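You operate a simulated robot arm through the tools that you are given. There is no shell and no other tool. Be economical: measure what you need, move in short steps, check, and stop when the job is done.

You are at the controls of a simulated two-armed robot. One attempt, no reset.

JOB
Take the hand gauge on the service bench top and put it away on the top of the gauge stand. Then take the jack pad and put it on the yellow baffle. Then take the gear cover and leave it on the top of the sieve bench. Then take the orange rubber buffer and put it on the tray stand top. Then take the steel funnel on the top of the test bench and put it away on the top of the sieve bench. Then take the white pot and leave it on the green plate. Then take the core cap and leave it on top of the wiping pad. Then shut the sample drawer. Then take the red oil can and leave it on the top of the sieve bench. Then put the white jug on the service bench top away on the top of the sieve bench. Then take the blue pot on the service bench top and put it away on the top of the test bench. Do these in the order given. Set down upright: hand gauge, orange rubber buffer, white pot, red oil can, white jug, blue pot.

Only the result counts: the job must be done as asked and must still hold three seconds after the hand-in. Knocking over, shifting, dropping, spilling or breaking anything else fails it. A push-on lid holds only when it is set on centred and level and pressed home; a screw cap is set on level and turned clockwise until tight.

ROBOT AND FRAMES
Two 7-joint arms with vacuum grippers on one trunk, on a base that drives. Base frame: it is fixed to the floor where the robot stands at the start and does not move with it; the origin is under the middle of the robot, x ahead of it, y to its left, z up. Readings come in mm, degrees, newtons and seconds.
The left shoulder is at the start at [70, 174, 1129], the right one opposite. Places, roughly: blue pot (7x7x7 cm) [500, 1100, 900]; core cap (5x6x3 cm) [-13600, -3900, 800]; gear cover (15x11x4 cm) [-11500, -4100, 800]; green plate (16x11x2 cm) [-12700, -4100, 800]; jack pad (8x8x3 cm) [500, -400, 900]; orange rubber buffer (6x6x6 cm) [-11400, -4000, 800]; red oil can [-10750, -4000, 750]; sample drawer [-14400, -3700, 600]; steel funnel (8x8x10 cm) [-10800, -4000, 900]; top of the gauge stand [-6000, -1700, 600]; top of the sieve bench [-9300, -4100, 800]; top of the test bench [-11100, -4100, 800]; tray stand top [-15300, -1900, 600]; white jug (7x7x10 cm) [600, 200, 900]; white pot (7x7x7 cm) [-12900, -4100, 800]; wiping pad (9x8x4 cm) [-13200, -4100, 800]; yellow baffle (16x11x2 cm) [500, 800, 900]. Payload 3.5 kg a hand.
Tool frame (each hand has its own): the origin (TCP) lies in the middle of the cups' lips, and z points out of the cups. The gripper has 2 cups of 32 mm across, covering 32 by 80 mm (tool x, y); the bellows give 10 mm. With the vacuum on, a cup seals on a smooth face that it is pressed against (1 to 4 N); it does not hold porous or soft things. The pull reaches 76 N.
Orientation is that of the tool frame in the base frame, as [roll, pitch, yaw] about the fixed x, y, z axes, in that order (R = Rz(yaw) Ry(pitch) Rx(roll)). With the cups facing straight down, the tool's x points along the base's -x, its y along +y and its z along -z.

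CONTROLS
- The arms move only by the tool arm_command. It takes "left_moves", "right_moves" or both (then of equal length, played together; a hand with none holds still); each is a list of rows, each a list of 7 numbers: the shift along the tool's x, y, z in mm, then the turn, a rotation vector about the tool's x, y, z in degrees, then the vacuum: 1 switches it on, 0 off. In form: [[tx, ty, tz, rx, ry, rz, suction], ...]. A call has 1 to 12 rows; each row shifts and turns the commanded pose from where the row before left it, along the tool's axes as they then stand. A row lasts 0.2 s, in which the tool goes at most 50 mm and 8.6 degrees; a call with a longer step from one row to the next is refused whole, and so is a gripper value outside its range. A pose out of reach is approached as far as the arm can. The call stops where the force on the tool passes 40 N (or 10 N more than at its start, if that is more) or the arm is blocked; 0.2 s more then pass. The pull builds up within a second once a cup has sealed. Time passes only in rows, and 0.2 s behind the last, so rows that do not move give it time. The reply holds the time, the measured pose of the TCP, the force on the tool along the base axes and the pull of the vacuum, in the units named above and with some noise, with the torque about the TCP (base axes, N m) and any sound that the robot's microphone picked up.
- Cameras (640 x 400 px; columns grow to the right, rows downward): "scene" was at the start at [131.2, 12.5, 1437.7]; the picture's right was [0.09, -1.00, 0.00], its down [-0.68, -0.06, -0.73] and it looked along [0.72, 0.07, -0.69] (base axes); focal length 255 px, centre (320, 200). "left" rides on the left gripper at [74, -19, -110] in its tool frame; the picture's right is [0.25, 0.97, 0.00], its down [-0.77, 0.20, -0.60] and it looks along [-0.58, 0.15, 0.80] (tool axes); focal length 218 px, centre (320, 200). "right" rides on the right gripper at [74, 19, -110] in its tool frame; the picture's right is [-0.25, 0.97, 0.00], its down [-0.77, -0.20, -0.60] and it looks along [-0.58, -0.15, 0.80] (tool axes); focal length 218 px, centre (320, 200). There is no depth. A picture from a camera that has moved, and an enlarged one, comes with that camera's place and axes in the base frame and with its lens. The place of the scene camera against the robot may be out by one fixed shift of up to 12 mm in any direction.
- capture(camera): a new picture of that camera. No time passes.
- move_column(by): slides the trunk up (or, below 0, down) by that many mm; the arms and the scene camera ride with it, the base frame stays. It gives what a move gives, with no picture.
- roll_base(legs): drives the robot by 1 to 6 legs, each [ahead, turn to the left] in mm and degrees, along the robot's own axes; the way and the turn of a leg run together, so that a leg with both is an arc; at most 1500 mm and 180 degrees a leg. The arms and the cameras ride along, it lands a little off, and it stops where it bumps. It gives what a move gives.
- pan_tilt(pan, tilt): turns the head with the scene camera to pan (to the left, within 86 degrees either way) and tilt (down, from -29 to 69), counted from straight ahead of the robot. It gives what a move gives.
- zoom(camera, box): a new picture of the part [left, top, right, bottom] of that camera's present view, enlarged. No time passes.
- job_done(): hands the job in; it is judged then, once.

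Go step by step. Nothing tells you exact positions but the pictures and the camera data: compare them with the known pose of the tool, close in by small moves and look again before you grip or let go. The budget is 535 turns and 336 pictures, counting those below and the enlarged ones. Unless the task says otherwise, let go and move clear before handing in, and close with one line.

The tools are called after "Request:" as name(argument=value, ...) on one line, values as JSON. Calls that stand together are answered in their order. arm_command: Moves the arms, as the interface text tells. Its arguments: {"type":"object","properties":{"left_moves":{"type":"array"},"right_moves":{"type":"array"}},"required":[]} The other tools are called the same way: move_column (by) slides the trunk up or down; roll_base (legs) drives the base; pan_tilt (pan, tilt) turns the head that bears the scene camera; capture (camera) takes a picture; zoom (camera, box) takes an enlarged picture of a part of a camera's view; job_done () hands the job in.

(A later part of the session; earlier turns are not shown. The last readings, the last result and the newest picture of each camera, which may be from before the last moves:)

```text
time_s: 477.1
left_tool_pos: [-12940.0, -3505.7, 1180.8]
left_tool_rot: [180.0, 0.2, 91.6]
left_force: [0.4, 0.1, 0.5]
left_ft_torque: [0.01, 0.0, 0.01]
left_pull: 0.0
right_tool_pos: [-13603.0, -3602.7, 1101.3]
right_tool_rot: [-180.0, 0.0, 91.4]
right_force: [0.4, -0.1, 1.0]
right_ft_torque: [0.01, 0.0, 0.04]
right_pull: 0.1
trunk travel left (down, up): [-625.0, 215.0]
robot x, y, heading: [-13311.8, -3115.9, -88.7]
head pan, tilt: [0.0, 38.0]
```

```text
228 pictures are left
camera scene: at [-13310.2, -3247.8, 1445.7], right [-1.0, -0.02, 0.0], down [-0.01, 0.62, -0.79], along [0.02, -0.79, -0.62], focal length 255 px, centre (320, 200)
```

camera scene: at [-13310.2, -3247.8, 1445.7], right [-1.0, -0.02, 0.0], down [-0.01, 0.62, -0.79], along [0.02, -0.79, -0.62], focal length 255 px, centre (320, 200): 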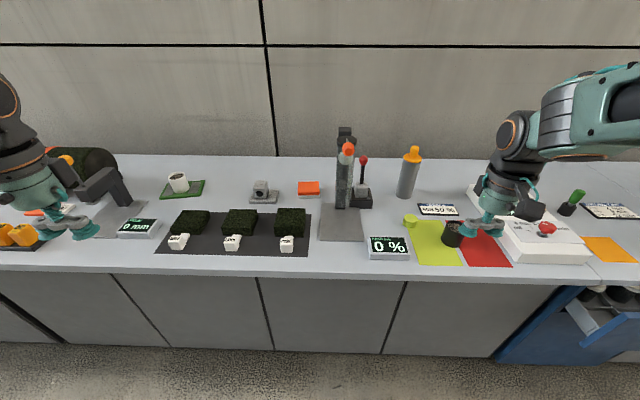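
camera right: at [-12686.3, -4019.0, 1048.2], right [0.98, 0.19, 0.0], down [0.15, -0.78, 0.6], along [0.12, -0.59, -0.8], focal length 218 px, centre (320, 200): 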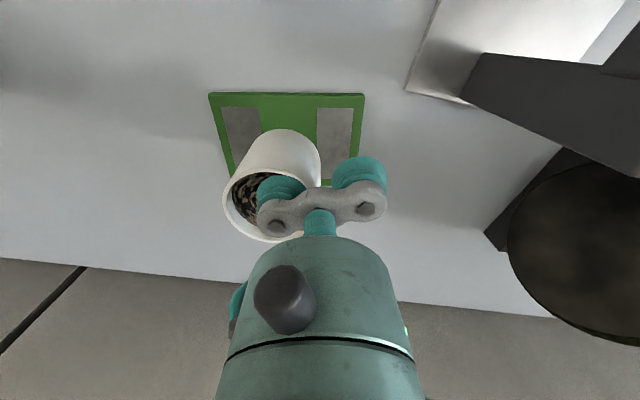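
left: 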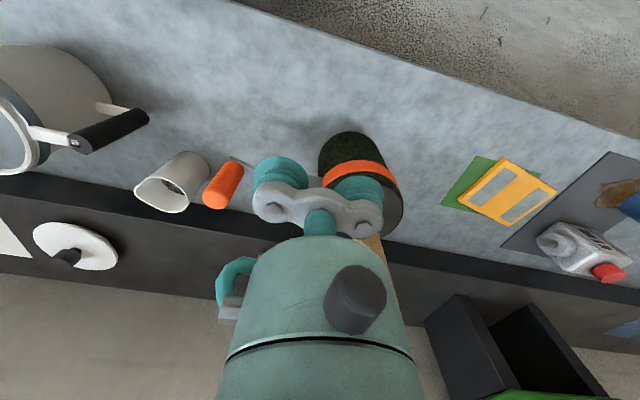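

The wiping pad looks like the orange and white block at (309,188), and the core cap may be the small lime piece at (410,220). I zoom in to check.

Request:
zoom(camera="scene", box=[280, 120, 480, 270])

Request:
zoom(camera="scene", box=[390, 190, 500, 270])

```text
2.67 times, centred on (380, 195) of scene
camera zoom: at [-13310.2, -3247.8, 1445.7], right [-1.0, -0.02, 0.0], down [-0.01, 0.62, -0.79], along [0.02, -0.79, -0.62], focal length 679 px, centre (160, 213)
```

zoom: 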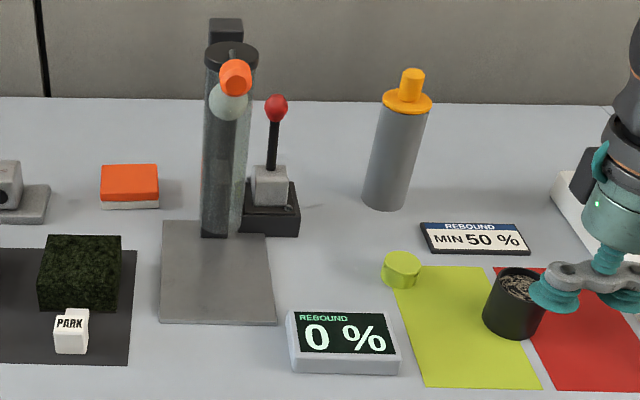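

```text
5.00 times, centred on (445, 230) of scene
camera zoom: at [-13310.2, -3247.8, 1445.7], right [-1.0, -0.02, 0.0], down [-0.01, 0.62, -0.79], along [0.02, -0.79, -0.62], focal length 1273 px, centre (-305, 50)
```

zoom: 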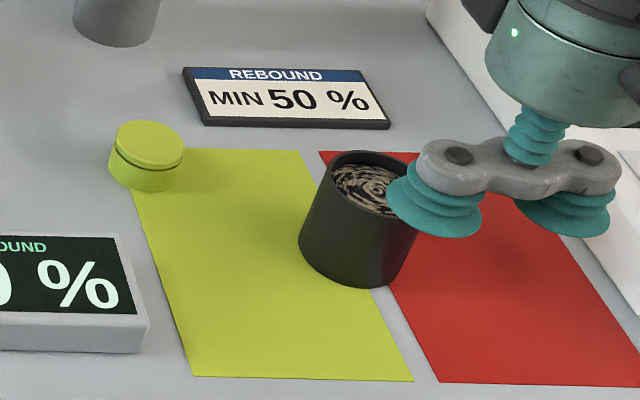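

The core cap is the lime cap at about [-13615,-3931] and the wiping pad is at about [-13244,-4092], with a tall tower between them. I'll use the left arm, docking near x≈-13545 and clear of the open drawer.

Request:
roll_base(legs=[[0, -91.3], [235, 0], [0, 90], [215, 0]])

Request:
pan_tilt(pan=0, tilt=45)

Request:
capture(camera="scene")

Request:
capture(camera="left")

```text
time_s: 487.8
left_tool_pos: [-13178.2, -3723.4, 1181.4]
left_tool_rot: [-179.9, 0.2, 90.8]
left_force: [-0.4, 0.3, 0.1]
left_ft_torque: [0.0, 0.02, 0.01]
left_pull: 0.1
right_tool_pos: [-13841.8, -3812.0, 1100.7]
right_tool_rot: [180.0, 0.0, 90.7]
right_force: [-0.4, 0.5, -0.4]
right_ft_torque: [0.01, -0.02, -0.01]
right_pull: 0.0
trunk travel left (down, up): [-625.0, 215.0]
robot x, y, heading: [-13544.5, -3328.3, -89.2]
head pan, tilt: [0.0, 38.0]
```

```text
time_s: 488.5
left_tool_pos: [-13178.9, -3725.6, 1180.6]
left_tool_rot: [180.0, 0.2, 90.7]
left_force: [0.4, -0.5, 0.3]
left_ft_torque: [0.03, 0.01, 0.06]
left_pull: 0.0
right_tool_pos: [-13842.6, -3811.7, 1101.8]
right_tool_rot: [-179.9, -0.1, 90.7]
right_force: [0.1, -0.8, -0.7]
right_ft_torque: [-0.02, -0.01, 0.01]
right_pull: 0.0
trunk travel left (down, up): [-625.0, 215.0]
robot x, y, heading: [-13545.1, -3328.3, -89.4]
head pan, tilt: [0.0, 45.0]
```

```text
225 pictures are left
camera scene: at [-13544.1, -3456.7, 1435.4], right [-1.0, -0.01, 0.0], down [-0.01, 0.71, -0.71], along [0.01, -0.71, -0.71], focal length 255 px, centre (320, 200)
```

scene: 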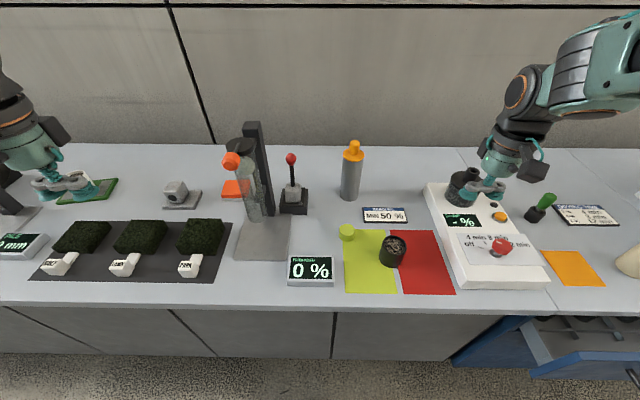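

```text
224 pictures are left
camera left: at [-13198.2, -3649.9, 1290.9], right [0.96, 0.26, 0.0], down [0.21, -0.77, 0.61], along [0.16, -0.59, -0.8], focal length 218 px, centre (320, 200)
```

left: 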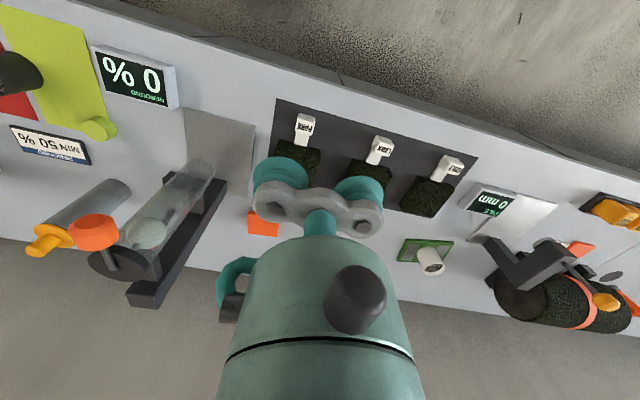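

The cap's centre is [-13615,-3932,828]. The tower's orange knob is at about [-13369,-3857,1142], so I swing the left hand across in front of it, keeping y above -3720.

Request:
arm_command(left_moves=[[20, -40, 0, 0, 0, 0, 0], [20, -40, 0, 0, 0, 0, 0], [0, -42, 0, 0, 0, 0, 0], [0, -42, 0, 0, 0, 0, 0], [0, -42, 0, 0, 0, 0, 0], [0, -42, 0, 0, 0, 0, 0], [0, -42, 10, 0, 0, 0, 0], [0, -42, 10, 0, 0, 0, 0], [0, -42, 20, 0, 0, 0, 0], [0, -38, 20, 0, 0, 0, 0]])

Request:
capture(camera="scene")

Request:
capture(camera="left")

```text
time_s: 490.7
left_tool_pos: [-13532.2, -3786.7, 1129.1]
left_tool_rot: [-177.9, 0.0, 91.8]
left_force: [-0.4, 0.1, 0.0]
left_ft_torque: [0.0, -0.03, 0.02]
left_pull: 0.0
left hand out of reach, approached as far as the arm can: row 2, 3, 4, 5, 6, 7
right_tool_pos: [-13843.3, -3812.3, 1101.1]
right_tool_rot: [179.9, 0.0, 90.7]
right_force: [-0.2, 0.8, 0.2]
right_ft_torque: [-0.01, 0.0, 0.0]
right_pull: 0.0
trunk travel left (down, up): [-625.0, 215.0]
robot x, y, heading: [-13544.6, -3327.7, -89.8]
head pan, tilt: [0.0, 45.0]
```

```text
223 pictures are left
camera scene: at [-13545.1, -3456.4, 1435.4], right [-1.0, -0.01, 0.0], down [-0.01, 0.71, -0.71], along [0.01, -0.71, -0.71], focal length 255 px, centre (320, 200)
```

scene: 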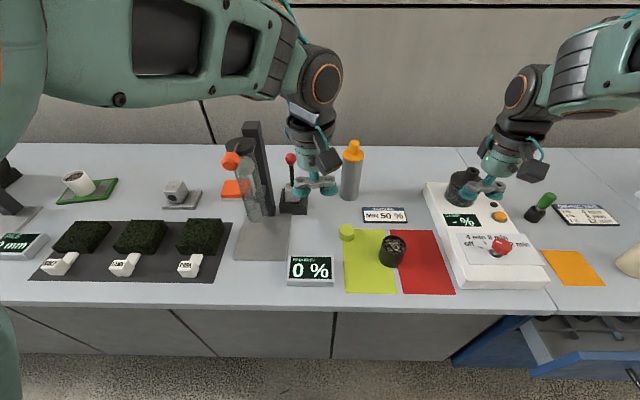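

```text
222 pictures are left
camera left: at [-13549.3, -3714.3, 1241.9], right [0.96, 0.28, -0.04], down [0.25, -0.76, 0.6], along [0.14, -0.58, -0.8], focal length 218 px, centre (320, 200)
```

left: 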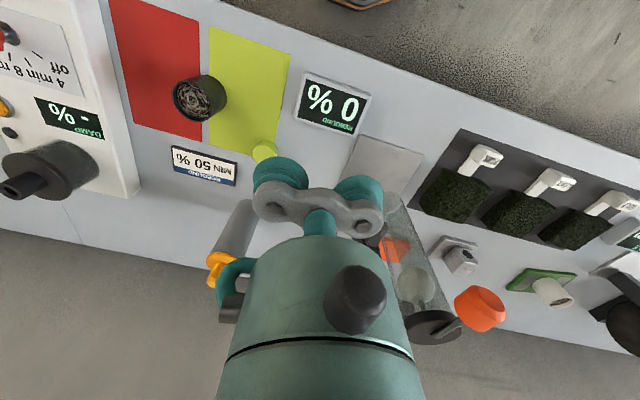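

Request:
arm_command(left_moves=[[-41, 0, 20, 0, 0, 0, 0], [-41, 0, 20, 0, 0, 0, 0], [-41, 0, 20, 0, 0, 0, 0], [-41, 0, 20, 0, 0, 0, 0], [-41, 0, 20, 0, 0, 0, 0], [-41, 0, 20, 0, 0, 0, 0], [0, 0, 30, 0, 0, 0, 0], [0, 0, 30, 0, 0, 0, 0], [0, 0, 20, 0, 0, 0, 0], [0, 0, 0, 0, 0, 0, 0]])

Request:
capture(camera="scene")

Request:
capture(camera="left")

```text
time_s: 492.9
left_tool_pos: [-13536.3, -4031.0, 923.2]
left_tool_rot: [-180.0, 0.2, 90.7]
left_force: [-0.4, 0.7, -0.4]
left_ft_torque: [0.01, 0.01, -0.03]
left_pull: 0.1
right_tool_pos: [-13843.0, -3810.3, 1100.6]
right_tool_rot: [180.0, 0.1, 90.7]
right_force: [0.2, 0.8, 0.4]
right_ft_torque: [-0.01, 0.01, 0.02]
right_pull: 0.0
trunk travel left (down, up): [-625.0, 215.0]
robot x, y, heading: [-13545.9, -3328.8, -89.6]
head pan, tilt: [0.0, 45.0]
```

```text
221 pictures are left
camera scene: at [-13544.5, -3454.9, 1435.6], right [-1.0, -0.01, 0.0], down [-0.01, 0.71, -0.71], along [0.01, -0.71, -0.71], focal length 255 px, centre (320, 200)
```

scene: 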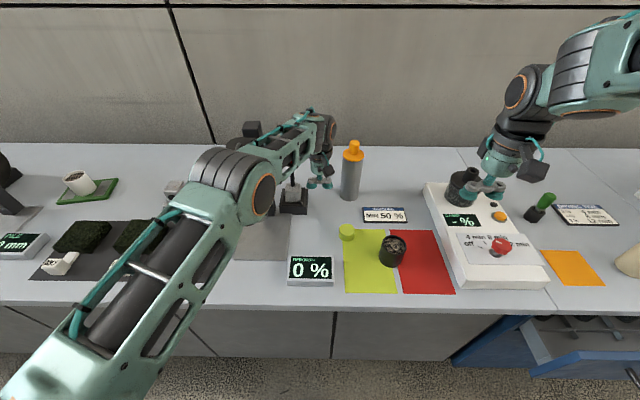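

```text
220 pictures are left
camera left: at [-13556.3, -3956.5, 1034.7], right [0.96, 0.26, 0.0], down [0.21, -0.77, 0.61], along [0.16, -0.59, -0.79], focal length 218 px, centre (320, 200)
```

left: 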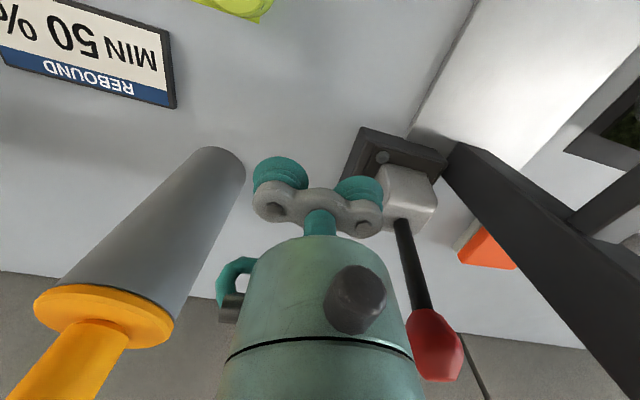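

The commanded pose restarted from the reached one, so the hand went too far back. There was no contact, so I reverse the same path out, then shift toward the cap.

Request:
arm_command(left_moves=[[0, 0, -20, 0, 0, 0, 0], [0, 0, -30, 0, 0, 0, 0], [0, 0, -30, 0, 0, 0, 0], [41, 0, -20, 0, 0, 0, 0], [41, 0, -20, 0, 0, 0, 0], [41, 0, -20, 0, 0, 0, 0], [20, 0, 0, 0, 0, 0, 0], [0, 0, 0, 0, 0, 0, 0]])

Request:
capture(camera="scene")

```text
time_s: 494.7
left_tool_pos: [-13539.3, -3892.2, 1062.6]
left_tool_rot: [180.0, 0.2, 90.7]
left_force: [-0.1, -0.2, 1.0]
left_ft_torque: [0.04, 0.02, 0.04]
left_pull: 0.0
right_tool_pos: [-13842.3, -3811.1, 1100.9]
right_tool_rot: [-180.0, 0.1, 90.6]
right_force: [-0.6, 0.3, 0.0]
right_ft_torque: [0.03, -0.02, 0.05]
right_pull: 0.0
trunk travel left (down, up): [-625.0, 215.0]
robot x, y, heading: [-13543.6, -3331.9, -89.4]
head pan, tilt: [0.0, 45.0]
```

```text
219 pictures are left
camera scene: at [-13544.2, -3456.7, 1435.4], right [-1.0, -0.01, 0.0], down [-0.01, 0.71, -0.71], along [0.01, -0.71, -0.71], focal length 255 px, centre (320, 200)
```

scene: 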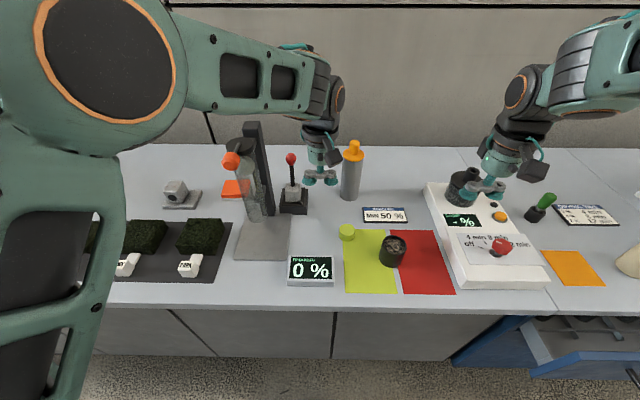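

Nothing was disturbed. I shift over the cap and descend in stages, checking the forearm against the tower.

Request:
arm_command(left_moves=[[0, -30, 0, 0, 0, 0, 0], [-20, -22, 0, 0, 0, 0, 0], [-20, 0, 30, 0, 0, 0, 0], [0, 0, 40, 0, 0, 0, 0], [0, 0, 40, 0, 0, 0, 0], [0, 0, 0, 0, 0, 0, 0]])

Request:
capture(camera="scene")

Request:
capture(camera="left")

Request:
capture(camera="right")

```text
time_s: 496.1
left_tool_pos: [-13587.9, -3937.4, 958.4]
left_tool_rot: [-179.4, 0.2, 91.5]
left_force: [0.6, 0.3, -0.3]
left_ft_torque: [0.0, 0.0, 0.0]
left_pull: 0.1
right_tool_pos: [-13843.2, -3810.8, 1101.3]
right_tool_rot: [180.0, 0.1, 90.6]
right_force: [-1.0, 0.1, 0.2]
right_ft_torque: [-0.02, 0.0, -0.01]
right_pull: 0.1
trunk travel left (down, up): [-625.0, 215.0]
robot x, y, heading: [-13543.4, -3328.8, -89.7]
head pan, tilt: [0.0, 45.0]
```

```text
218 pictures are left
camera scene: at [-13544.6, -3455.3, 1435.5], right [-1.0, -0.01, 0.0], down [-0.01, 0.71, -0.71], along [0.01, -0.71, -0.71], focal length 255 px, centre (320, 200)
```

scene: 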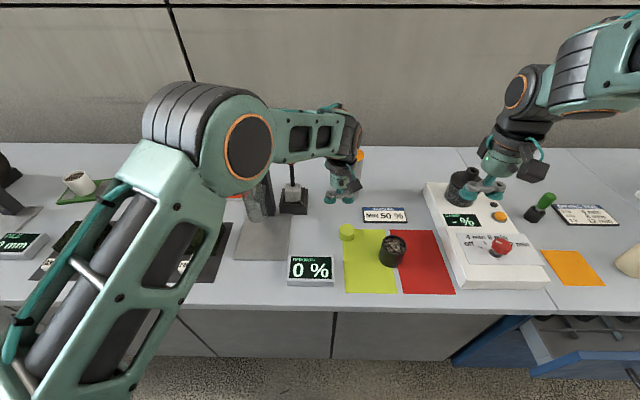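

```text
217 pictures are left
camera left: at [-13608.5, -3862.9, 1069.5], right [0.96, 0.28, -0.01], down [0.23, -0.76, 0.6], along [0.16, -0.58, -0.8], focal length 218 px, centre (320, 200)
```

left: 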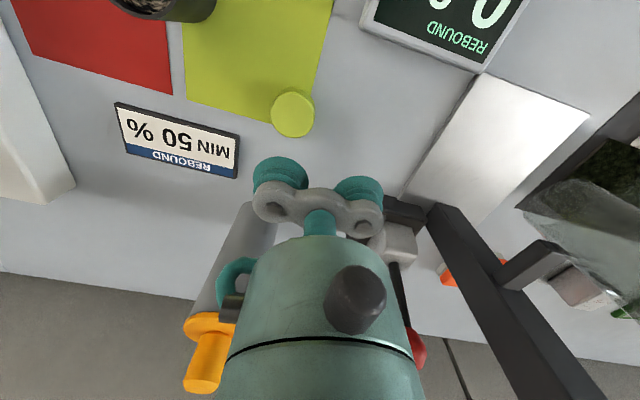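

```text
216 pictures are left
camera right: at [-13824.5, -3736.4, 1210.5], right [0.97, -0.24, 0.0], down [-0.19, -0.77, 0.6], along [-0.15, -0.59, -0.8], focal length 218 px, centre (320, 200)
```

right: 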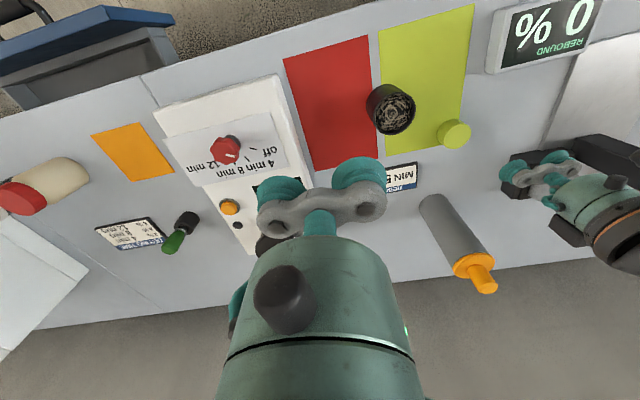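

The left elbow comes too near the tower knob from here. I'll raise the hand, back out and re-dock turned left (heading about -70°) at about [-13790,-3350] so the elbow stays clear.

Request:
arm_command(left_moves=[[0, 0, -40, 0, 0, 0, 0], [0, 0, -40, 0, 0, 0, 0], [20, 0, -30, 0, 0, 0, 0], [20, 22, -10, 0, 0, 0, 0], [20, 30, -10, 0, 0, 0, 0], [0, 0, 0, 0, 0, 0, 0]])

Request:
roll_base(legs=[[-300, 0], [0, -38], [404, 0], [0, 57.5]])

Request:
pan_tilt(pan=-10, tilt=45)

Request:
capture(camera="scene")

Request:
capture(camera="left")

```text
time_s: 497.5
left_tool_pos: [-13543.4, -3871.3, 1082.3]
left_tool_rot: [179.9, 0.2, 90.7]
left_force: [0.2, 0.0, -0.1]
left_ft_torque: [0.01, -0.02, 0.0]
left_pull: 0.1
right_tool_pos: [-13843.3, -3811.9, 1100.4]
right_tool_rot: [180.0, 0.0, 90.7]
right_force: [-0.4, -0.5, 0.3]
right_ft_torque: [-0.02, -0.02, 0.01]
right_pull: 0.0
trunk travel left (down, up): [-625.0, 215.0]
robot x, y, heading: [-13546.1, -3328.6, -89.4]
head pan, tilt: [0.0, 45.0]
```

```text
time_s: 506.1
left_tool_pos: [-13620.2, -3861.8, 1081.8]
left_tool_rot: [180.0, 0.2, 110.2]
left_force: [-0.2, 0.8, 0.2]
left_ft_torque: [0.0, -0.01, 0.0]
left_pull: 0.0
right_tool_pos: [-13922.7, -3904.6, 1100.5]
right_tool_rot: [-180.0, 0.0, 110.2]
right_force: [-0.4, 0.0, -0.2]
right_ft_torque: [-0.01, -0.01, 0.04]
right_pull: 0.1
trunk travel left (down, up): [-625.0, 215.0]
robot x, y, heading: [-13802.4, -3351.1, -70.0]
head pan, tilt: [0.0, 45.0]
```

```text
time_s: 506.8
left_tool_pos: [-13618.4, -3861.1, 1082.5]
left_tool_rot: [-180.0, 0.2, 110.2]
left_force: [0.4, 0.8, -0.7]
left_ft_torque: [0.03, -0.01, -0.04]
left_pull: 0.0
right_tool_pos: [-13922.1, -3905.1, 1100.7]
right_tool_rot: [180.0, 0.0, 110.1]
right_force: [0.3, -0.6, 0.6]
right_ft_torque: [0.02, 0.03, 0.03]
right_pull: 0.1
trunk travel left (down, up): [-625.0, 215.0]
robot x, y, heading: [-13804.3, -3349.4, -70.2]
head pan, tilt: [-10.0, 45.0]
```

```text
215 pictures are left
camera scene: at [-13771.5, -3473.9, 1435.5], right [-0.98, -0.17, 0.0], down [-0.12, 0.7, -0.71], along [0.12, -0.7, -0.71], focal length 255 px, centre (320, 200)
```

scene: 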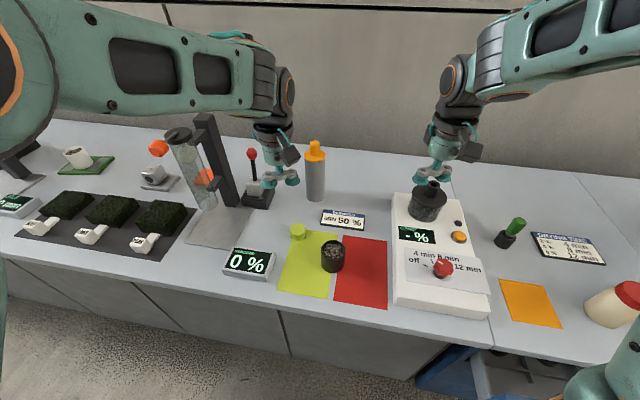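

```text
214 pictures are left
camera left: at [-13663.4, -3797.8, 1193.9], right [0.82, 0.57, 0.0], down [0.45, -0.65, 0.61], along [0.35, -0.5, -0.79], focal length 218 px, centre (320, 200)
```

left: 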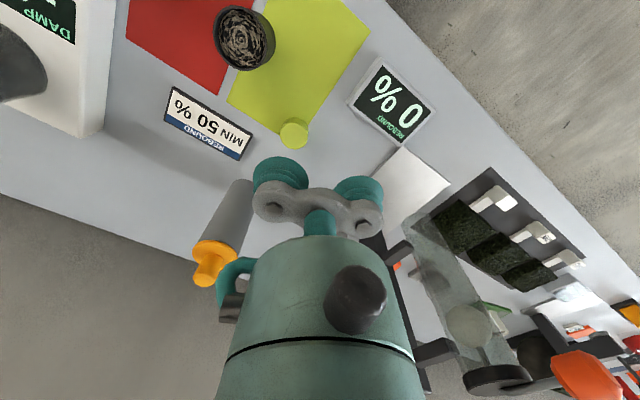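

The cap is at [-13620,-3934,828]. I line up its -y cup and go down in stages.

Request:
arm_command(left_moves=[[-34, -1, 10, 0, 0, 0, 0], [-34, -2, 20, 0, 0, 0, 0], [0, 0, 40, 0, 0, 0, 0], [0, 0, 40, 0, 0, 0, 0], [0, 0, 0, 0, 0, 0, 0]])

Request:
capture(camera="scene")

Request:
capture(camera="left")

```text
time_s: 508.0
left_tool_pos: [-13598.8, -3924.1, 975.6]
left_tool_rot: [-180.0, 0.3, 110.3]
left_force: [-0.2, -0.1, 0.1]
left_ft_torque: [0.0, 0.0, -0.01]
left_pull: 0.0
right_tool_pos: [-13923.1, -3905.6, 1100.6]
right_tool_rot: [180.0, 0.2, 110.1]
right_force: [0.6, 0.2, -0.8]
right_ft_torque: [-0.03, -0.01, -0.04]
right_pull: 0.1
trunk travel left (down, up): [-625.0, 215.0]
robot x, y, heading: [-13800.2, -3352.0, -69.7]
head pan, tilt: [-10.0, 45.0]
```

```text
213 pictures are left
camera scene: at [-13772.0, -3473.3, 1435.5], right [-0.98, -0.17, 0.0], down [-0.12, 0.7, -0.71], along [0.12, -0.7, -0.71], focal length 255 px, centre (320, 200)
```

scene: 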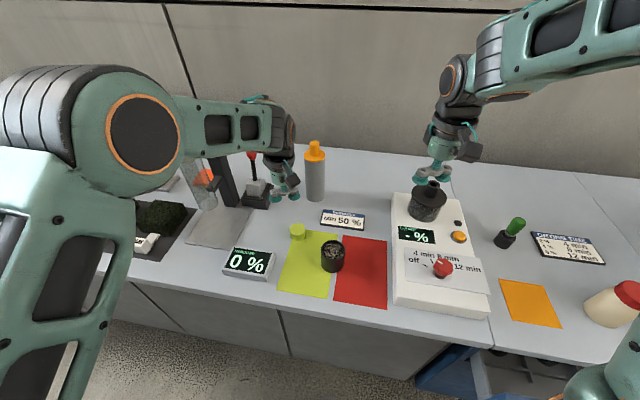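

```text
212 pictures are left
camera left: at [-13643.6, -3860.0, 1086.5], right [0.82, 0.57, 0.0], down [0.45, -0.65, 0.61], along [0.35, -0.5, -0.79], focal length 218 px, centre (320, 200)
```

left: 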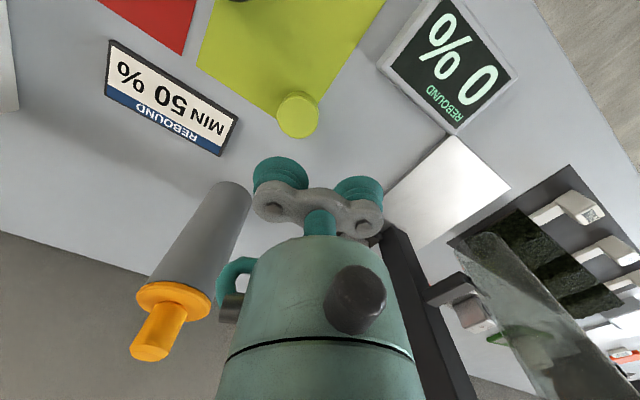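

The elbow is clear of the knob. I continue down to about 860.

Request:
arm_command(left_moves=[[-4, -1, 35, 0, 0, 0, 0], [0, 0, 40, 0, 0, 0, 0], [0, 0, 40, 0, 0, 0, 0], [0, 0, 0, 0, 0, 0, 0]])

Request:
capture(camera="scene")

Request:
zoom(camera="left", box=[200, 60, 440, 210])

```text
time_s: 509.0
left_tool_pos: [-13599.7, -3929.9, 861.7]
left_tool_rot: [-180.0, 0.4, 110.1]
left_force: [0.0, -0.1, 0.4]
left_ft_torque: [-0.03, 0.0, -0.01]
left_pull: 0.1
right_tool_pos: [-13923.3, -3903.8, 1101.7]
right_tool_rot: [180.0, 0.1, 110.0]
right_force: [0.0, -1.2, 0.1]
right_ft_torque: [-0.02, -0.03, -0.02]
right_pull: 0.1
trunk travel left (down, up): [-625.0, 215.0]
robot x, y, heading: [-13798.5, -3348.5, -70.1]
head pan, tilt: [-10.0, 45.0]
```

```text
211 pictures are left
camera scene: at [-13772.0, -3473.5, 1435.5], right [-0.98, -0.17, 0.0], down [-0.12, 0.7, -0.71], along [0.12, -0.7, -0.71], focal length 255 px, centre (320, 200)
```

scene: 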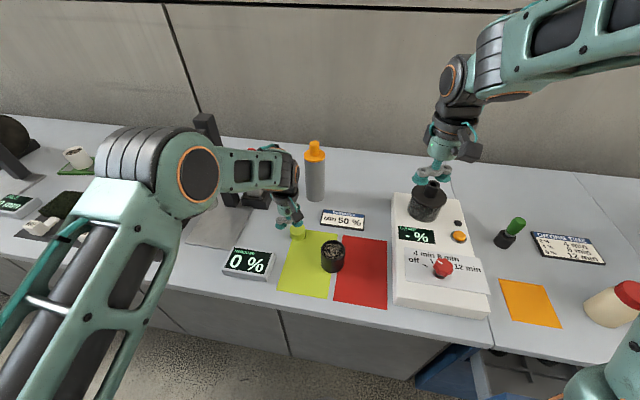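

```text
2.67 times, centred on (320, 135) of left
camera zoom: at [-13643.5, -3865.9, 972.1], right [0.82, 0.57, 0.0], down [0.45, -0.65, 0.61], along [0.35, -0.5, -0.79], focal length 582 px, centre (320, 373)
```

zoom: 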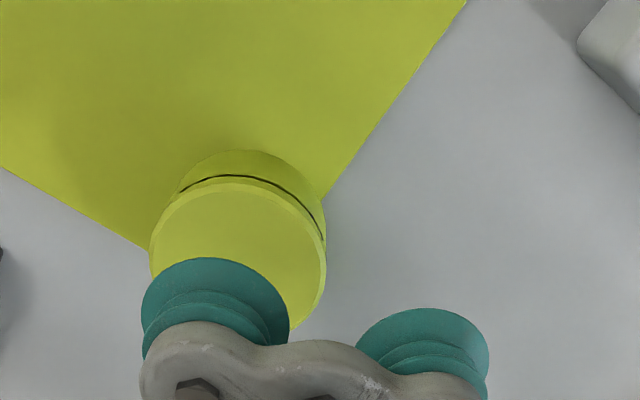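

The cup is over the cap. I descend with the vacuum on.

Request:
arm_command(left_moves=[[0, 0, 15, 0, 0, 0, 1], [0, 0, 8, 0, 0, 0, 1], [0, 0, 5, 0, 0, 0, 1], [0, 0, 3, 0, 0, 0, 1], [0, 0, 0, 0, 0, 0, 1]])

```text
time_s: 510.2
left_tool_pos: [-13598.8, -3929.5, 829.5]
left_tool_rot: [-180.0, 0.5, 110.2]
left_force: [0.8, -2.0, 16.9]
left_ft_torque: [-0.3, 1.19, 0.01]
left_pull: 37.7
right_tool_pos: [-13924.5, -3904.0, 1101.7]
right_tool_rot: [-179.9, 0.1, 110.2]
right_force: [-0.4, -0.2, 0.3]
right_ft_torque: [-0.03, -0.01, 0.0]
right_pull: 0.2
trunk travel left (down, up): [-625.0, 215.0]
robot x, y, heading: [-13803.3, -3350.7, -70.0]
head pan, tilt: [-10.0, 45.0]
```

Sealed. I lift along the same path and draw back.

Request:
arm_command(left_moves=[[0, 0, -4, 0, 0, 0, 1], [0, 0, -12, 0, 0, 0, 1], [0, 0, -30, 0, 0, 0, 1], [0, 0, -40, 0, 0, 0, 1], [0, 0, -40, 0, 0, 0, 1], [0, 0, -40, 0, 0, 0, 1], [0, 0, -40, 0, 0, 0, 1], [30, 1, -25, 0, 0, 0, 1], [35, 2, -20, 0, 0, 0, 1], [0, 0, 0, 0, 0, 0, 1]])

Request:
capture(camera="scene")

```text
time_s: 512.4
left_tool_pos: [-13620.2, -3867.7, 1076.0]
left_tool_rot: [-180.0, 0.1, 110.2]
left_force: [-0.4, -0.1, -0.1]
left_ft_torque: [-0.28, 0.87, -0.03]
left_pull: 37.7
right_tool_pos: [-13921.5, -3906.6, 1099.5]
right_tool_rot: [-180.0, 0.0, 110.2]
right_force: [0.2, -0.5, 0.3]
right_ft_torque: [0.02, 0.0, -0.02]
right_pull: 0.1
trunk travel left (down, up): [-625.0, 215.0]
robot x, y, heading: [-13801.8, -3353.5, -70.0]
head pan, tilt: [-10.0, 45.0]
```

```text
209 pictures are left
camera scene: at [-13771.4, -3475.6, 1435.3], right [-0.98, -0.17, 0.0], down [-0.12, 0.7, -0.71], along [0.12, -0.7, -0.71], focal length 255 px, centre (320, 200)
```

scene: 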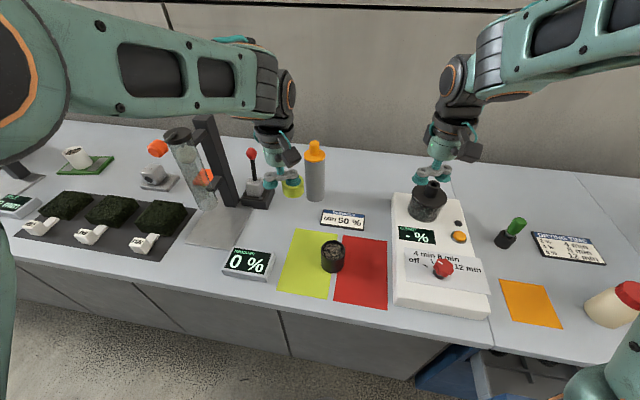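

The cap is held. I back the robot away, then fold the left arm to its own side before docking at the pad.

Request:
roll_base(legs=[[-350, 0]])

Request:
arm_command(left_moves=[[10, 40, -15, 0, 0, 0, 1], [10, 40, -15, 0, 0, 0, 1], [15, 40, -15, 0, 0, 0, 1], [20, 40, -15, 0, 0, 0, 1], [20, 40, -15, 0, 0, 0, 1], [20, 40, -10, 0, 0, 0, 1], [20, 40, 0, 0, 0, 0, 1], [15, 40, 0, 0, 0, 0, 1], [0, 20, 0, 0, 0, 0, 1], [0, 0, 0, 0, 0, 0, 1]])

Request:
capture(camera="scene")

```text
time_s: 514.7
left_tool_pos: [-13740.5, -3536.3, 1076.3]
left_tool_rot: [-180.0, 0.2, 110.1]
left_force: [0.3, 0.2, 0.2]
left_ft_torque: [-0.33, 0.86, -0.01]
left_pull: 38.2
right_tool_pos: [-14043.7, -3573.4, 1101.1]
right_tool_rot: [-179.9, 0.0, 110.0]
right_force: [-0.8, 0.4, -0.8]
right_ft_torque: [0.01, -0.02, -0.01]
right_pull: 0.0
trunk travel left (down, up): [-625.0, 215.0]
robot x, y, heading: [-13922.8, -3021.1, -70.1]
head pan, tilt: [-10.0, 45.0]
```

```text
time_s: 516.9
left_tool_pos: [-13468.4, -3297.6, 1158.7]
left_tool_rot: [-180.0, 0.1, 110.1]
left_force: [-0.7, -0.8, 1.6]
left_ft_torque: [-0.28, 0.84, -0.01]
left_pull: 37.8
right_tool_pos: [-14043.0, -3573.9, 1101.4]
right_tool_rot: [180.0, -0.1, 110.0]
right_force: [-0.4, 0.3, -0.2]
right_ft_torque: [0.0, 0.0, -0.05]
right_pull: 0.1
trunk travel left (down, up): [-625.0, 215.0]
robot x, y, heading: [-13924.4, -3021.1, -70.1]
head pan, tilt: [-10.0, 45.0]
```

```text
208 pictures are left
camera scene: at [-13892.8, -3143.1, 1435.5], right [-0.98, -0.17, 0.0], down [-0.12, 0.7, -0.71], along [0.12, -0.7, -0.71], focal length 255 px, centre (320, 200)
```

scene: 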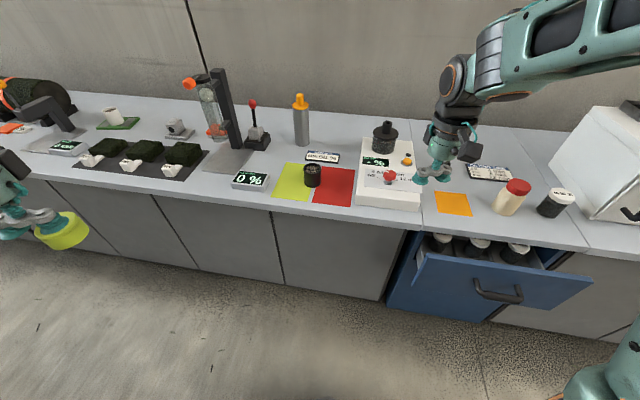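

I drive to the pad dock at about [-13230,-3340].

Request:
roll_base(legs=[[0, 70], [690, 0], [0, -96], [320, 0]])

Request:
pan_tilt(pan=0, tilt=42)

Request:
capture(camera="scene")

Request:
capture(camera="left")

```text
time_s: 529.6
left_tool_pos: [-12993.1, -3797.3, 1159.7]
left_tool_rot: [-180.0, 0.3, 81.9]
left_force: [0.9, -0.1, -0.9]
left_ft_torque: [0.13, 0.91, -0.02]
left_pull: 38.5
right_tool_pos: [-13630.5, -3767.8, 1099.8]
right_tool_rot: [-179.9, 0.1, 81.7]
right_force: [0.7, 0.0, 0.3]
right_ft_torque: [0.02, 0.03, 0.0]
right_pull: 0.1
trunk travel left (down, up): [-625.0, 215.0]
robot x, y, heading: [-13262.6, -3336.8, -98.1]
head pan, tilt: [-10.0, 45.0]
```

```text
time_s: 530.3
left_tool_pos: [-12993.8, -3795.7, 1159.3]
left_tool_rot: [180.0, 0.2, 81.9]
left_force: [-0.3, -0.3, -1.0]
left_ft_torque: [0.16, 0.85, -0.01]
left_pull: 37.9
right_tool_pos: [-13631.0, -3769.4, 1101.2]
right_tool_rot: [180.0, 0.0, 81.8]
right_force: [0.2, -0.2, 0.2]
right_ft_torque: [0.02, -0.03, 0.01]
right_pull: 0.1
trunk travel left (down, up): [-625.0, 215.0]
robot x, y, heading: [-13261.3, -3338.3, -98.3]
head pan, tilt: [0.0, 42.0]
```

```text
207 pictures are left
camera scene: at [-13282.4, -3466.3, 1439.7], right [-0.99, 0.14, 0.0], down [0.1, 0.66, -0.74], along [-0.11, -0.73, -0.67], focal length 255 px, centre (320, 200)
```

scene: 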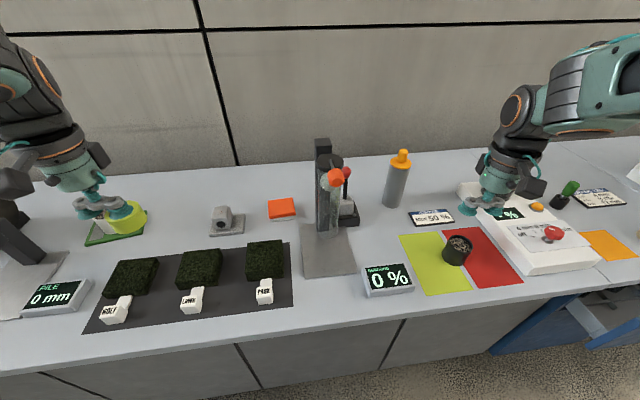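

```text
206 pictures are left
camera left: at [-13001.5, -3719.8, 1270.2], right [0.99, 0.11, 0.0], down [0.09, -0.79, 0.61], along [0.07, -0.6, -0.79], focal length 218 px, centre (320, 200)
```

left: 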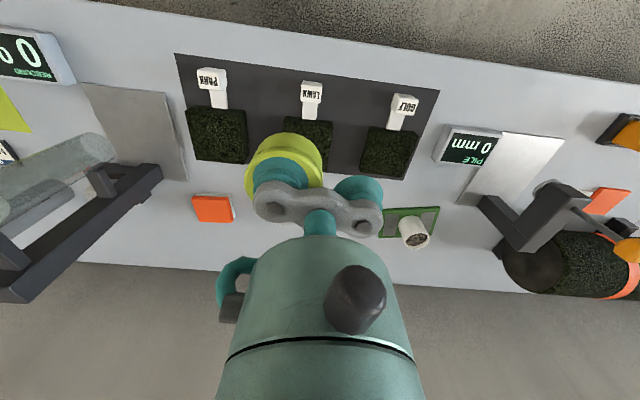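

From here the left elbow would pass near the tube, so I re-dock about 60 mm further left and 30 mm closer.

Request:
roll_base(legs=[[-300, 0], [0, 12], [328, 0], [0, -12]])

Request:
zoom(camera="scene", box=[240, 120, 400, 220])

Request:
zoom(camera="left", box=[120, 130, 280, 230])

```text
time_s: 535.7
left_tool_pos: [-12922.4, -3825.8, 1158.9]
left_tool_rot: [-180.0, 0.1, 82.3]
left_force: [-0.4, 0.5, -0.3]
left_ft_torque: [0.11, 0.9, 0.02]
left_pull: 38.3
right_tool_pos: [-13561.7, -3800.8, 1100.6]
right_tool_rot: [-180.0, 0.0, 82.3]
right_force: [-0.6, -0.7, 0.3]
right_ft_torque: [-0.01, 0.04, -0.01]
right_pull: 0.0
trunk travel left (down, up): [-625.0, 215.0]
robot x, y, heading: [-13197.7, -3365.0, -97.8]
head pan, tilt: [0.0, 42.0]
```

```text
4.00 times, centred on (320, 170) of scene
camera zoom: at [-13215.3, -3496.8, 1439.7], right [-0.99, 0.14, 0.0], down [0.09, 0.66, -0.74], along [-0.1, -0.74, -0.67], focal length 1019 px, centre (320, 320)
```

zoom: 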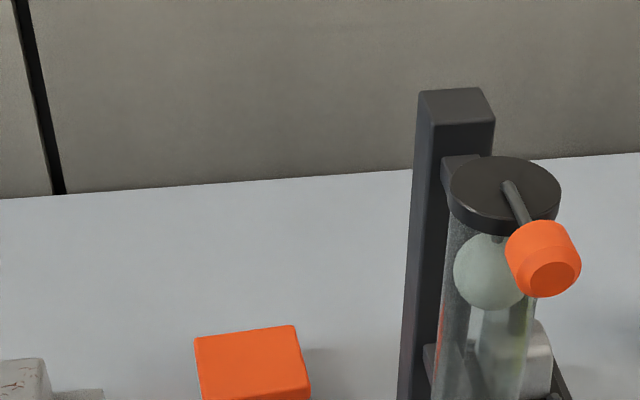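

```text
4.00 times, centred on (200, 180) of left
camera zoom: at [-12932.8, -3748.5, 1270.2], right [0.99, 0.12, 0.0], down [0.1, -0.79, 0.61], along [0.07, -0.6, -0.79], focal length 873 px, centre (800, 280)
```

zoom: 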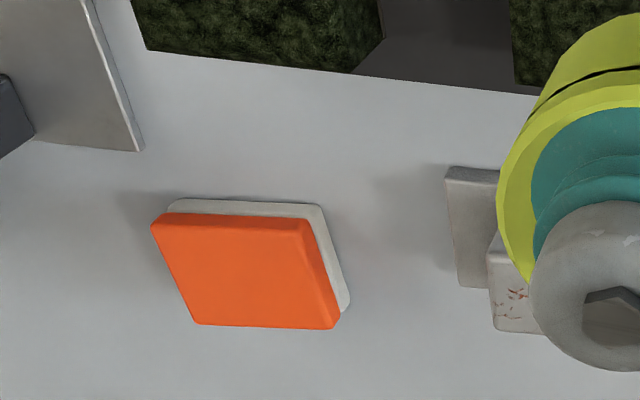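

The pad top is at about [-13239,-4117,831]. I turn the robot slightly and rotate the tool about 50° so the hand sits nearer the robot.

Request:
roll_base(legs=[[0, -6]])

Request:
arm_command(left_moves=[[0, 0, 0, 0, 0, -8.3, 1], [0, 0, 0, 0, 0, -8.3, 1], [0, 0, 0, 0, 0, -8.3, 1], [0, 0, 0, 0, 0, -8.3, 1], [0, 0, 0, 0, 0, -8.4, 1], [0, 0, 0, 0, 0, -8.4, 1], [0, 0, 0, 0, 0, 0, 1]])

```text
time_s: 536.6
left_tool_pos: [-12970.9, -3849.8, 1158.8]
left_tool_rot: [-179.9, 0.2, 76.5]
left_force: [0.2, -0.4, -0.8]
left_ft_torque: [0.22, 0.88, 0.01]
left_pull: 38.0
right_tool_pos: [-13603.0, -3761.9, 1100.6]
right_tool_rot: [-179.9, 0.0, 76.3]
right_force: [-0.2, -0.3, -0.8]
right_ft_torque: [0.0, -0.02, 0.01]
right_pull: 0.0
trunk travel left (down, up): [-625.0, 215.0]
robot x, y, heading: [-13195.7, -3366.3, -103.8]
head pan, tilt: [0.0, 42.0]
```

```text
time_s: 538.2
left_tool_pos: [-12971.2, -3850.9, 1159.5]
left_tool_rot: [-179.8, 0.1, 126.4]
left_force: [0.0, -0.7, -0.4]
left_ft_torque: [-0.56, 0.71, -0.03]
left_pull: 37.7
right_tool_pos: [-13604.3, -3762.4, 1100.4]
right_tool_rot: [180.0, 0.1, 76.4]
right_force: [0.3, 0.3, -0.3]
right_ft_torque: [0.03, -0.01, 0.01]
right_pull: 0.0
trunk travel left (down, up): [-625.0, 215.0]
robot x, y, heading: [-13196.5, -3371.2, -103.8]
head pan, tilt: [0.0, 42.0]
```

Request:
arm_command(left_moves=[[-1.5, -40, 20, 0, 0, 0, 1], [-1.5, -40, 20, 0, 0, 0, 1], [-1.5, -40, 20, 0, 0, 0, 1], [-1.5, -40, 20, 0, 0, 0, 1], [-1.5, -40, 20, 0, 0, 0, 1], [-1.5, -40, 20, 0, 0, 0, 1], [-1.5, -40, 20, 0, 0, 0, 1], [-2, -38, 20, 0, 0, 0, 1], [0, 0, 0, 0, 0, 0, 1]])

Request:
capture(camera="scene")

Request:
capture(camera="left")

```text
time_s: 540.2
left_tool_pos: [-13220.6, -4050.6, 999.9]
left_tool_rot: [-179.8, 0.2, 126.5]
left_force: [0.1, 0.0, -0.6]
left_ft_torque: [-0.54, 0.75, -0.01]
left_pull: 37.9
right_tool_pos: [-13603.1, -3761.4, 1101.5]
right_tool_rot: [179.9, 0.2, 76.4]
right_force: [-0.4, -0.3, 0.3]
right_ft_torque: [0.01, 0.0, 0.0]
right_pull: 0.1
trunk travel left (down, up): [-625.0, 215.0]
robot x, y, heading: [-13197.2, -3362.2, -103.6]
head pan, tilt: [0.0, 42.0]
```

```text
203 pictures are left
camera scene: at [-13227.3, -3492.8, 1439.9], right [-0.97, 0.24, 0.0], down [0.16, 0.65, -0.74], along [-0.18, -0.72, -0.67], focal length 255 px, centre (320, 200)
```

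scene: 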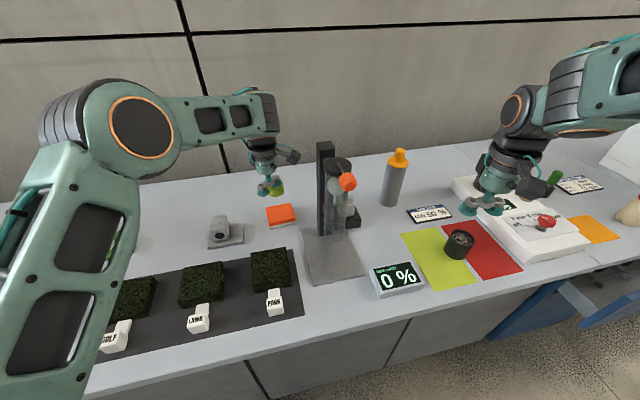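

```text
202 pictures are left
camera left: at [-13280.1, -4000.7, 1111.2], right [0.63, 0.78, 0.0], down [0.62, -0.5, 0.61], along [0.47, -0.38, -0.8], focal length 218 px, centre (320, 200)
```

left: 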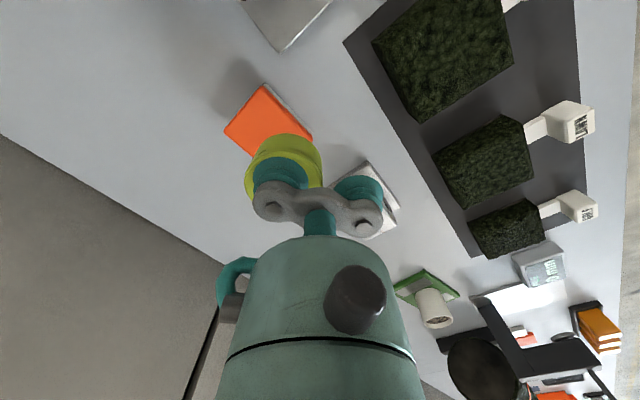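

The elbow is well clear of the tower. I move over the pad and descend part-way.

Request:
arm_command(left_moves=[[-19, -16, 25, 0, 0, 0, 1], [-18, -16, 25, 0, 0, 0, 1], [0, 0, 30, 0, 0, 0, 1], [0, 0, 20, 0, 0, 0, 1], [0, 0, 0, 0, 0, 0, 1]])

Request:
zoom(camera="scene", box=[220, 140, 380, 240])

Request:
zoom(camera="left", box=[200, 60, 440, 210])

```text
time_s: 541.4
left_tool_pos: [-13223.9, -4099.1, 900.6]
left_tool_rot: [-179.8, 0.2, 126.5]
left_force: [0.0, 0.0, -0.9]
left_ft_torque: [-0.54, 0.72, 0.0]
left_pull: 37.8
right_tool_pos: [-13604.1, -3761.6, 1101.9]
right_tool_rot: [-180.0, 0.2, 76.4]
right_force: [0.1, -0.3, -0.1]
right_ft_torque: [0.01, 0.0, 0.01]
right_pull: 0.2
trunk travel left (down, up): [-625.0, 215.0]
robot x, y, heading: [-13194.7, -3367.0, -103.6]
head pan, tilt: [0.0, 42.0]
```

```text
4.00 times, centred on (300, 190) of scene
camera zoom: at [-13228.6, -3493.3, 1439.8], right [-0.97, 0.24, 0.0], down [0.16, 0.65, -0.74], along [-0.18, -0.72, -0.67], focal length 1019 px, centre (400, 240)
```

zoom: 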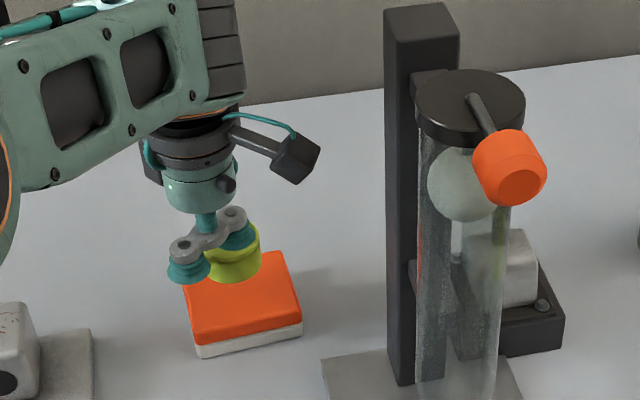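

```text
2.67 times, centred on (320, 135) of left
camera zoom: at [-13282.0, -4050.2, 1010.8], right [0.63, 0.78, 0.0], down [0.62, -0.5, 0.61], along [0.47, -0.38, -0.8], focal length 582 px, centre (320, 373)
```

zoom: 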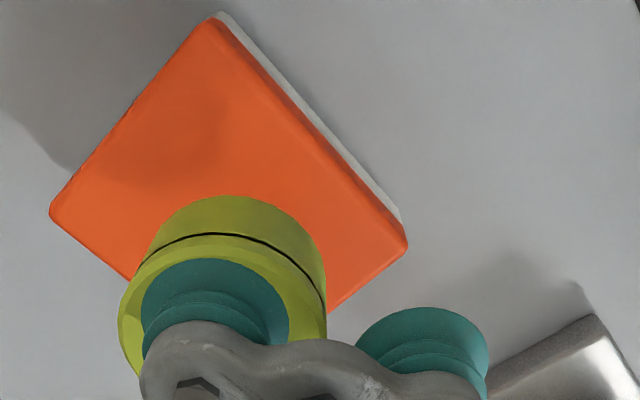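

The cap is nearly centred. I nudge it and lower onto the pad.

Request:
arm_command(left_moves=[[-6.5, -3, 15, 0, 0, 0, 1], [0, 0, 10, 0, 0, 0, 1], [0, 0, 6, 0, 0, 0, 1], [0, 0, 3, 0, 0, 0, 1], [0, 0, 0, 0, 0, 0, 1]])

```text
time_s: 542.6
left_tool_pos: [-13221.9, -4106.4, 866.2]
left_tool_rot: [-179.7, 0.1, 126.5]
left_force: [-0.3, -0.6, 0.2]
left_ft_torque: [-0.54, 0.71, 0.01]
left_pull: 38.0
right_tool_pos: [-13603.4, -3761.3, 1101.1]
right_tool_rot: [180.0, 0.0, 76.4]
right_force: [0.3, -0.4, -0.2]
right_ft_torque: [-0.01, 0.02, 0.01]
right_pull: 0.0
trunk travel left (down, up): [-625.0, 215.0]
robot x, y, heading: [-13195.4, -3369.1, -103.9]
head pan, tilt: [0.0, 42.0]
```

Request:
arm_command(left_moves=[[0, 0, 2, 0, 0, 0, 1], [0, 0, 2, 0, 0, 0, 1], [0, 0, 0, 0, 0, 0, 1]])

```text
time_s: 543.4
left_tool_pos: [-13222.0, -4106.1, 863.5]
left_tool_rot: [-179.8, 0.2, 126.4]
left_force: [0.8, -1.2, 5.4]
left_ft_torque: [-0.58, 0.75, -0.01]
left_pull: 37.7
right_tool_pos: [-13603.9, -3761.2, 1101.0]
right_tool_rot: [180.0, 0.1, 76.4]
right_force: [0.2, 0.6, 0.3]
right_ft_torque: [0.0, 0.03, 0.03]
right_pull: 0.1
trunk travel left (down, up): [-625.0, 215.0]
robot x, y, heading: [-13192.5, -3370.2, -103.7]
head pan, tilt: [0.0, 42.0]
```

Contact made. I release and retreat along the approach path.

Request:
arm_command(left_moves=[[0, 0, 0, 0, 0, 0, 0], [0, 0, 0, 0, 0, 0, 0], [0, 0, 0, 0, 0, 0, 0], [0, 0, -2, 0, 0, 0, 0], [0, 0, -4, 0, 0, 0, 0], [0, 0, -10, 0, 0, 0, 0], [0, 0, -30, 0, 0, 0, 0], [0, 0, -40, 0, 0, 0, 0], [19, 16, -30, 0, 0, 0, 0], [19, 16, -30, 0, 0, 0, 0]])

Request:
zoom(camera="scene", box=[200, 140, 400, 265])

```text
time_s: 545.6
left_tool_pos: [-13217.0, -4055.4, 1007.3]
left_tool_rot: [-179.8, 0.1, 126.5]
left_force: [-1.0, 0.9, 0.2]
left_ft_torque: [-0.02, 0.05, -0.03]
left_pull: 0.0
right_tool_pos: [-13603.9, -3762.2, 1101.7]
right_tool_rot: [-179.9, 0.1, 76.4]
right_force: [0.0, -0.2, 0.4]
right_ft_torque: [-0.01, -0.04, -0.01]
right_pull: 0.1
trunk travel left (down, up): [-625.0, 215.0]
robot x, y, heading: [-13197.8, -3365.6, -103.7]
head pan, tilt: [0.0, 42.0]
```

```text
3.20 times, centred on (300, 202) of scene
camera zoom: at [-13228.3, -3492.3, 1439.9], right [-0.97, 0.24, 0.0], down [0.16, 0.65, -0.74], along [-0.18, -0.72, -0.67], focal length 815 px, centre (384, 192)
```

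zoom: 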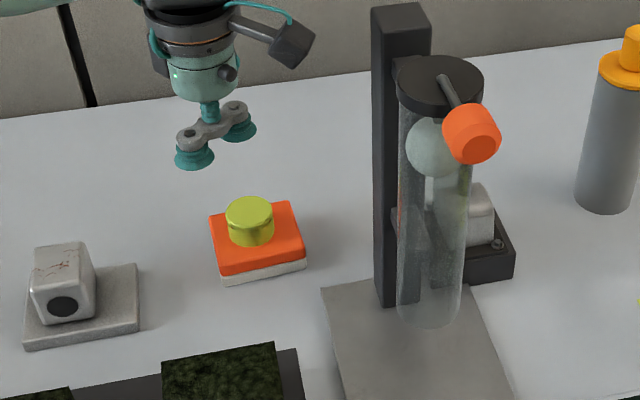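

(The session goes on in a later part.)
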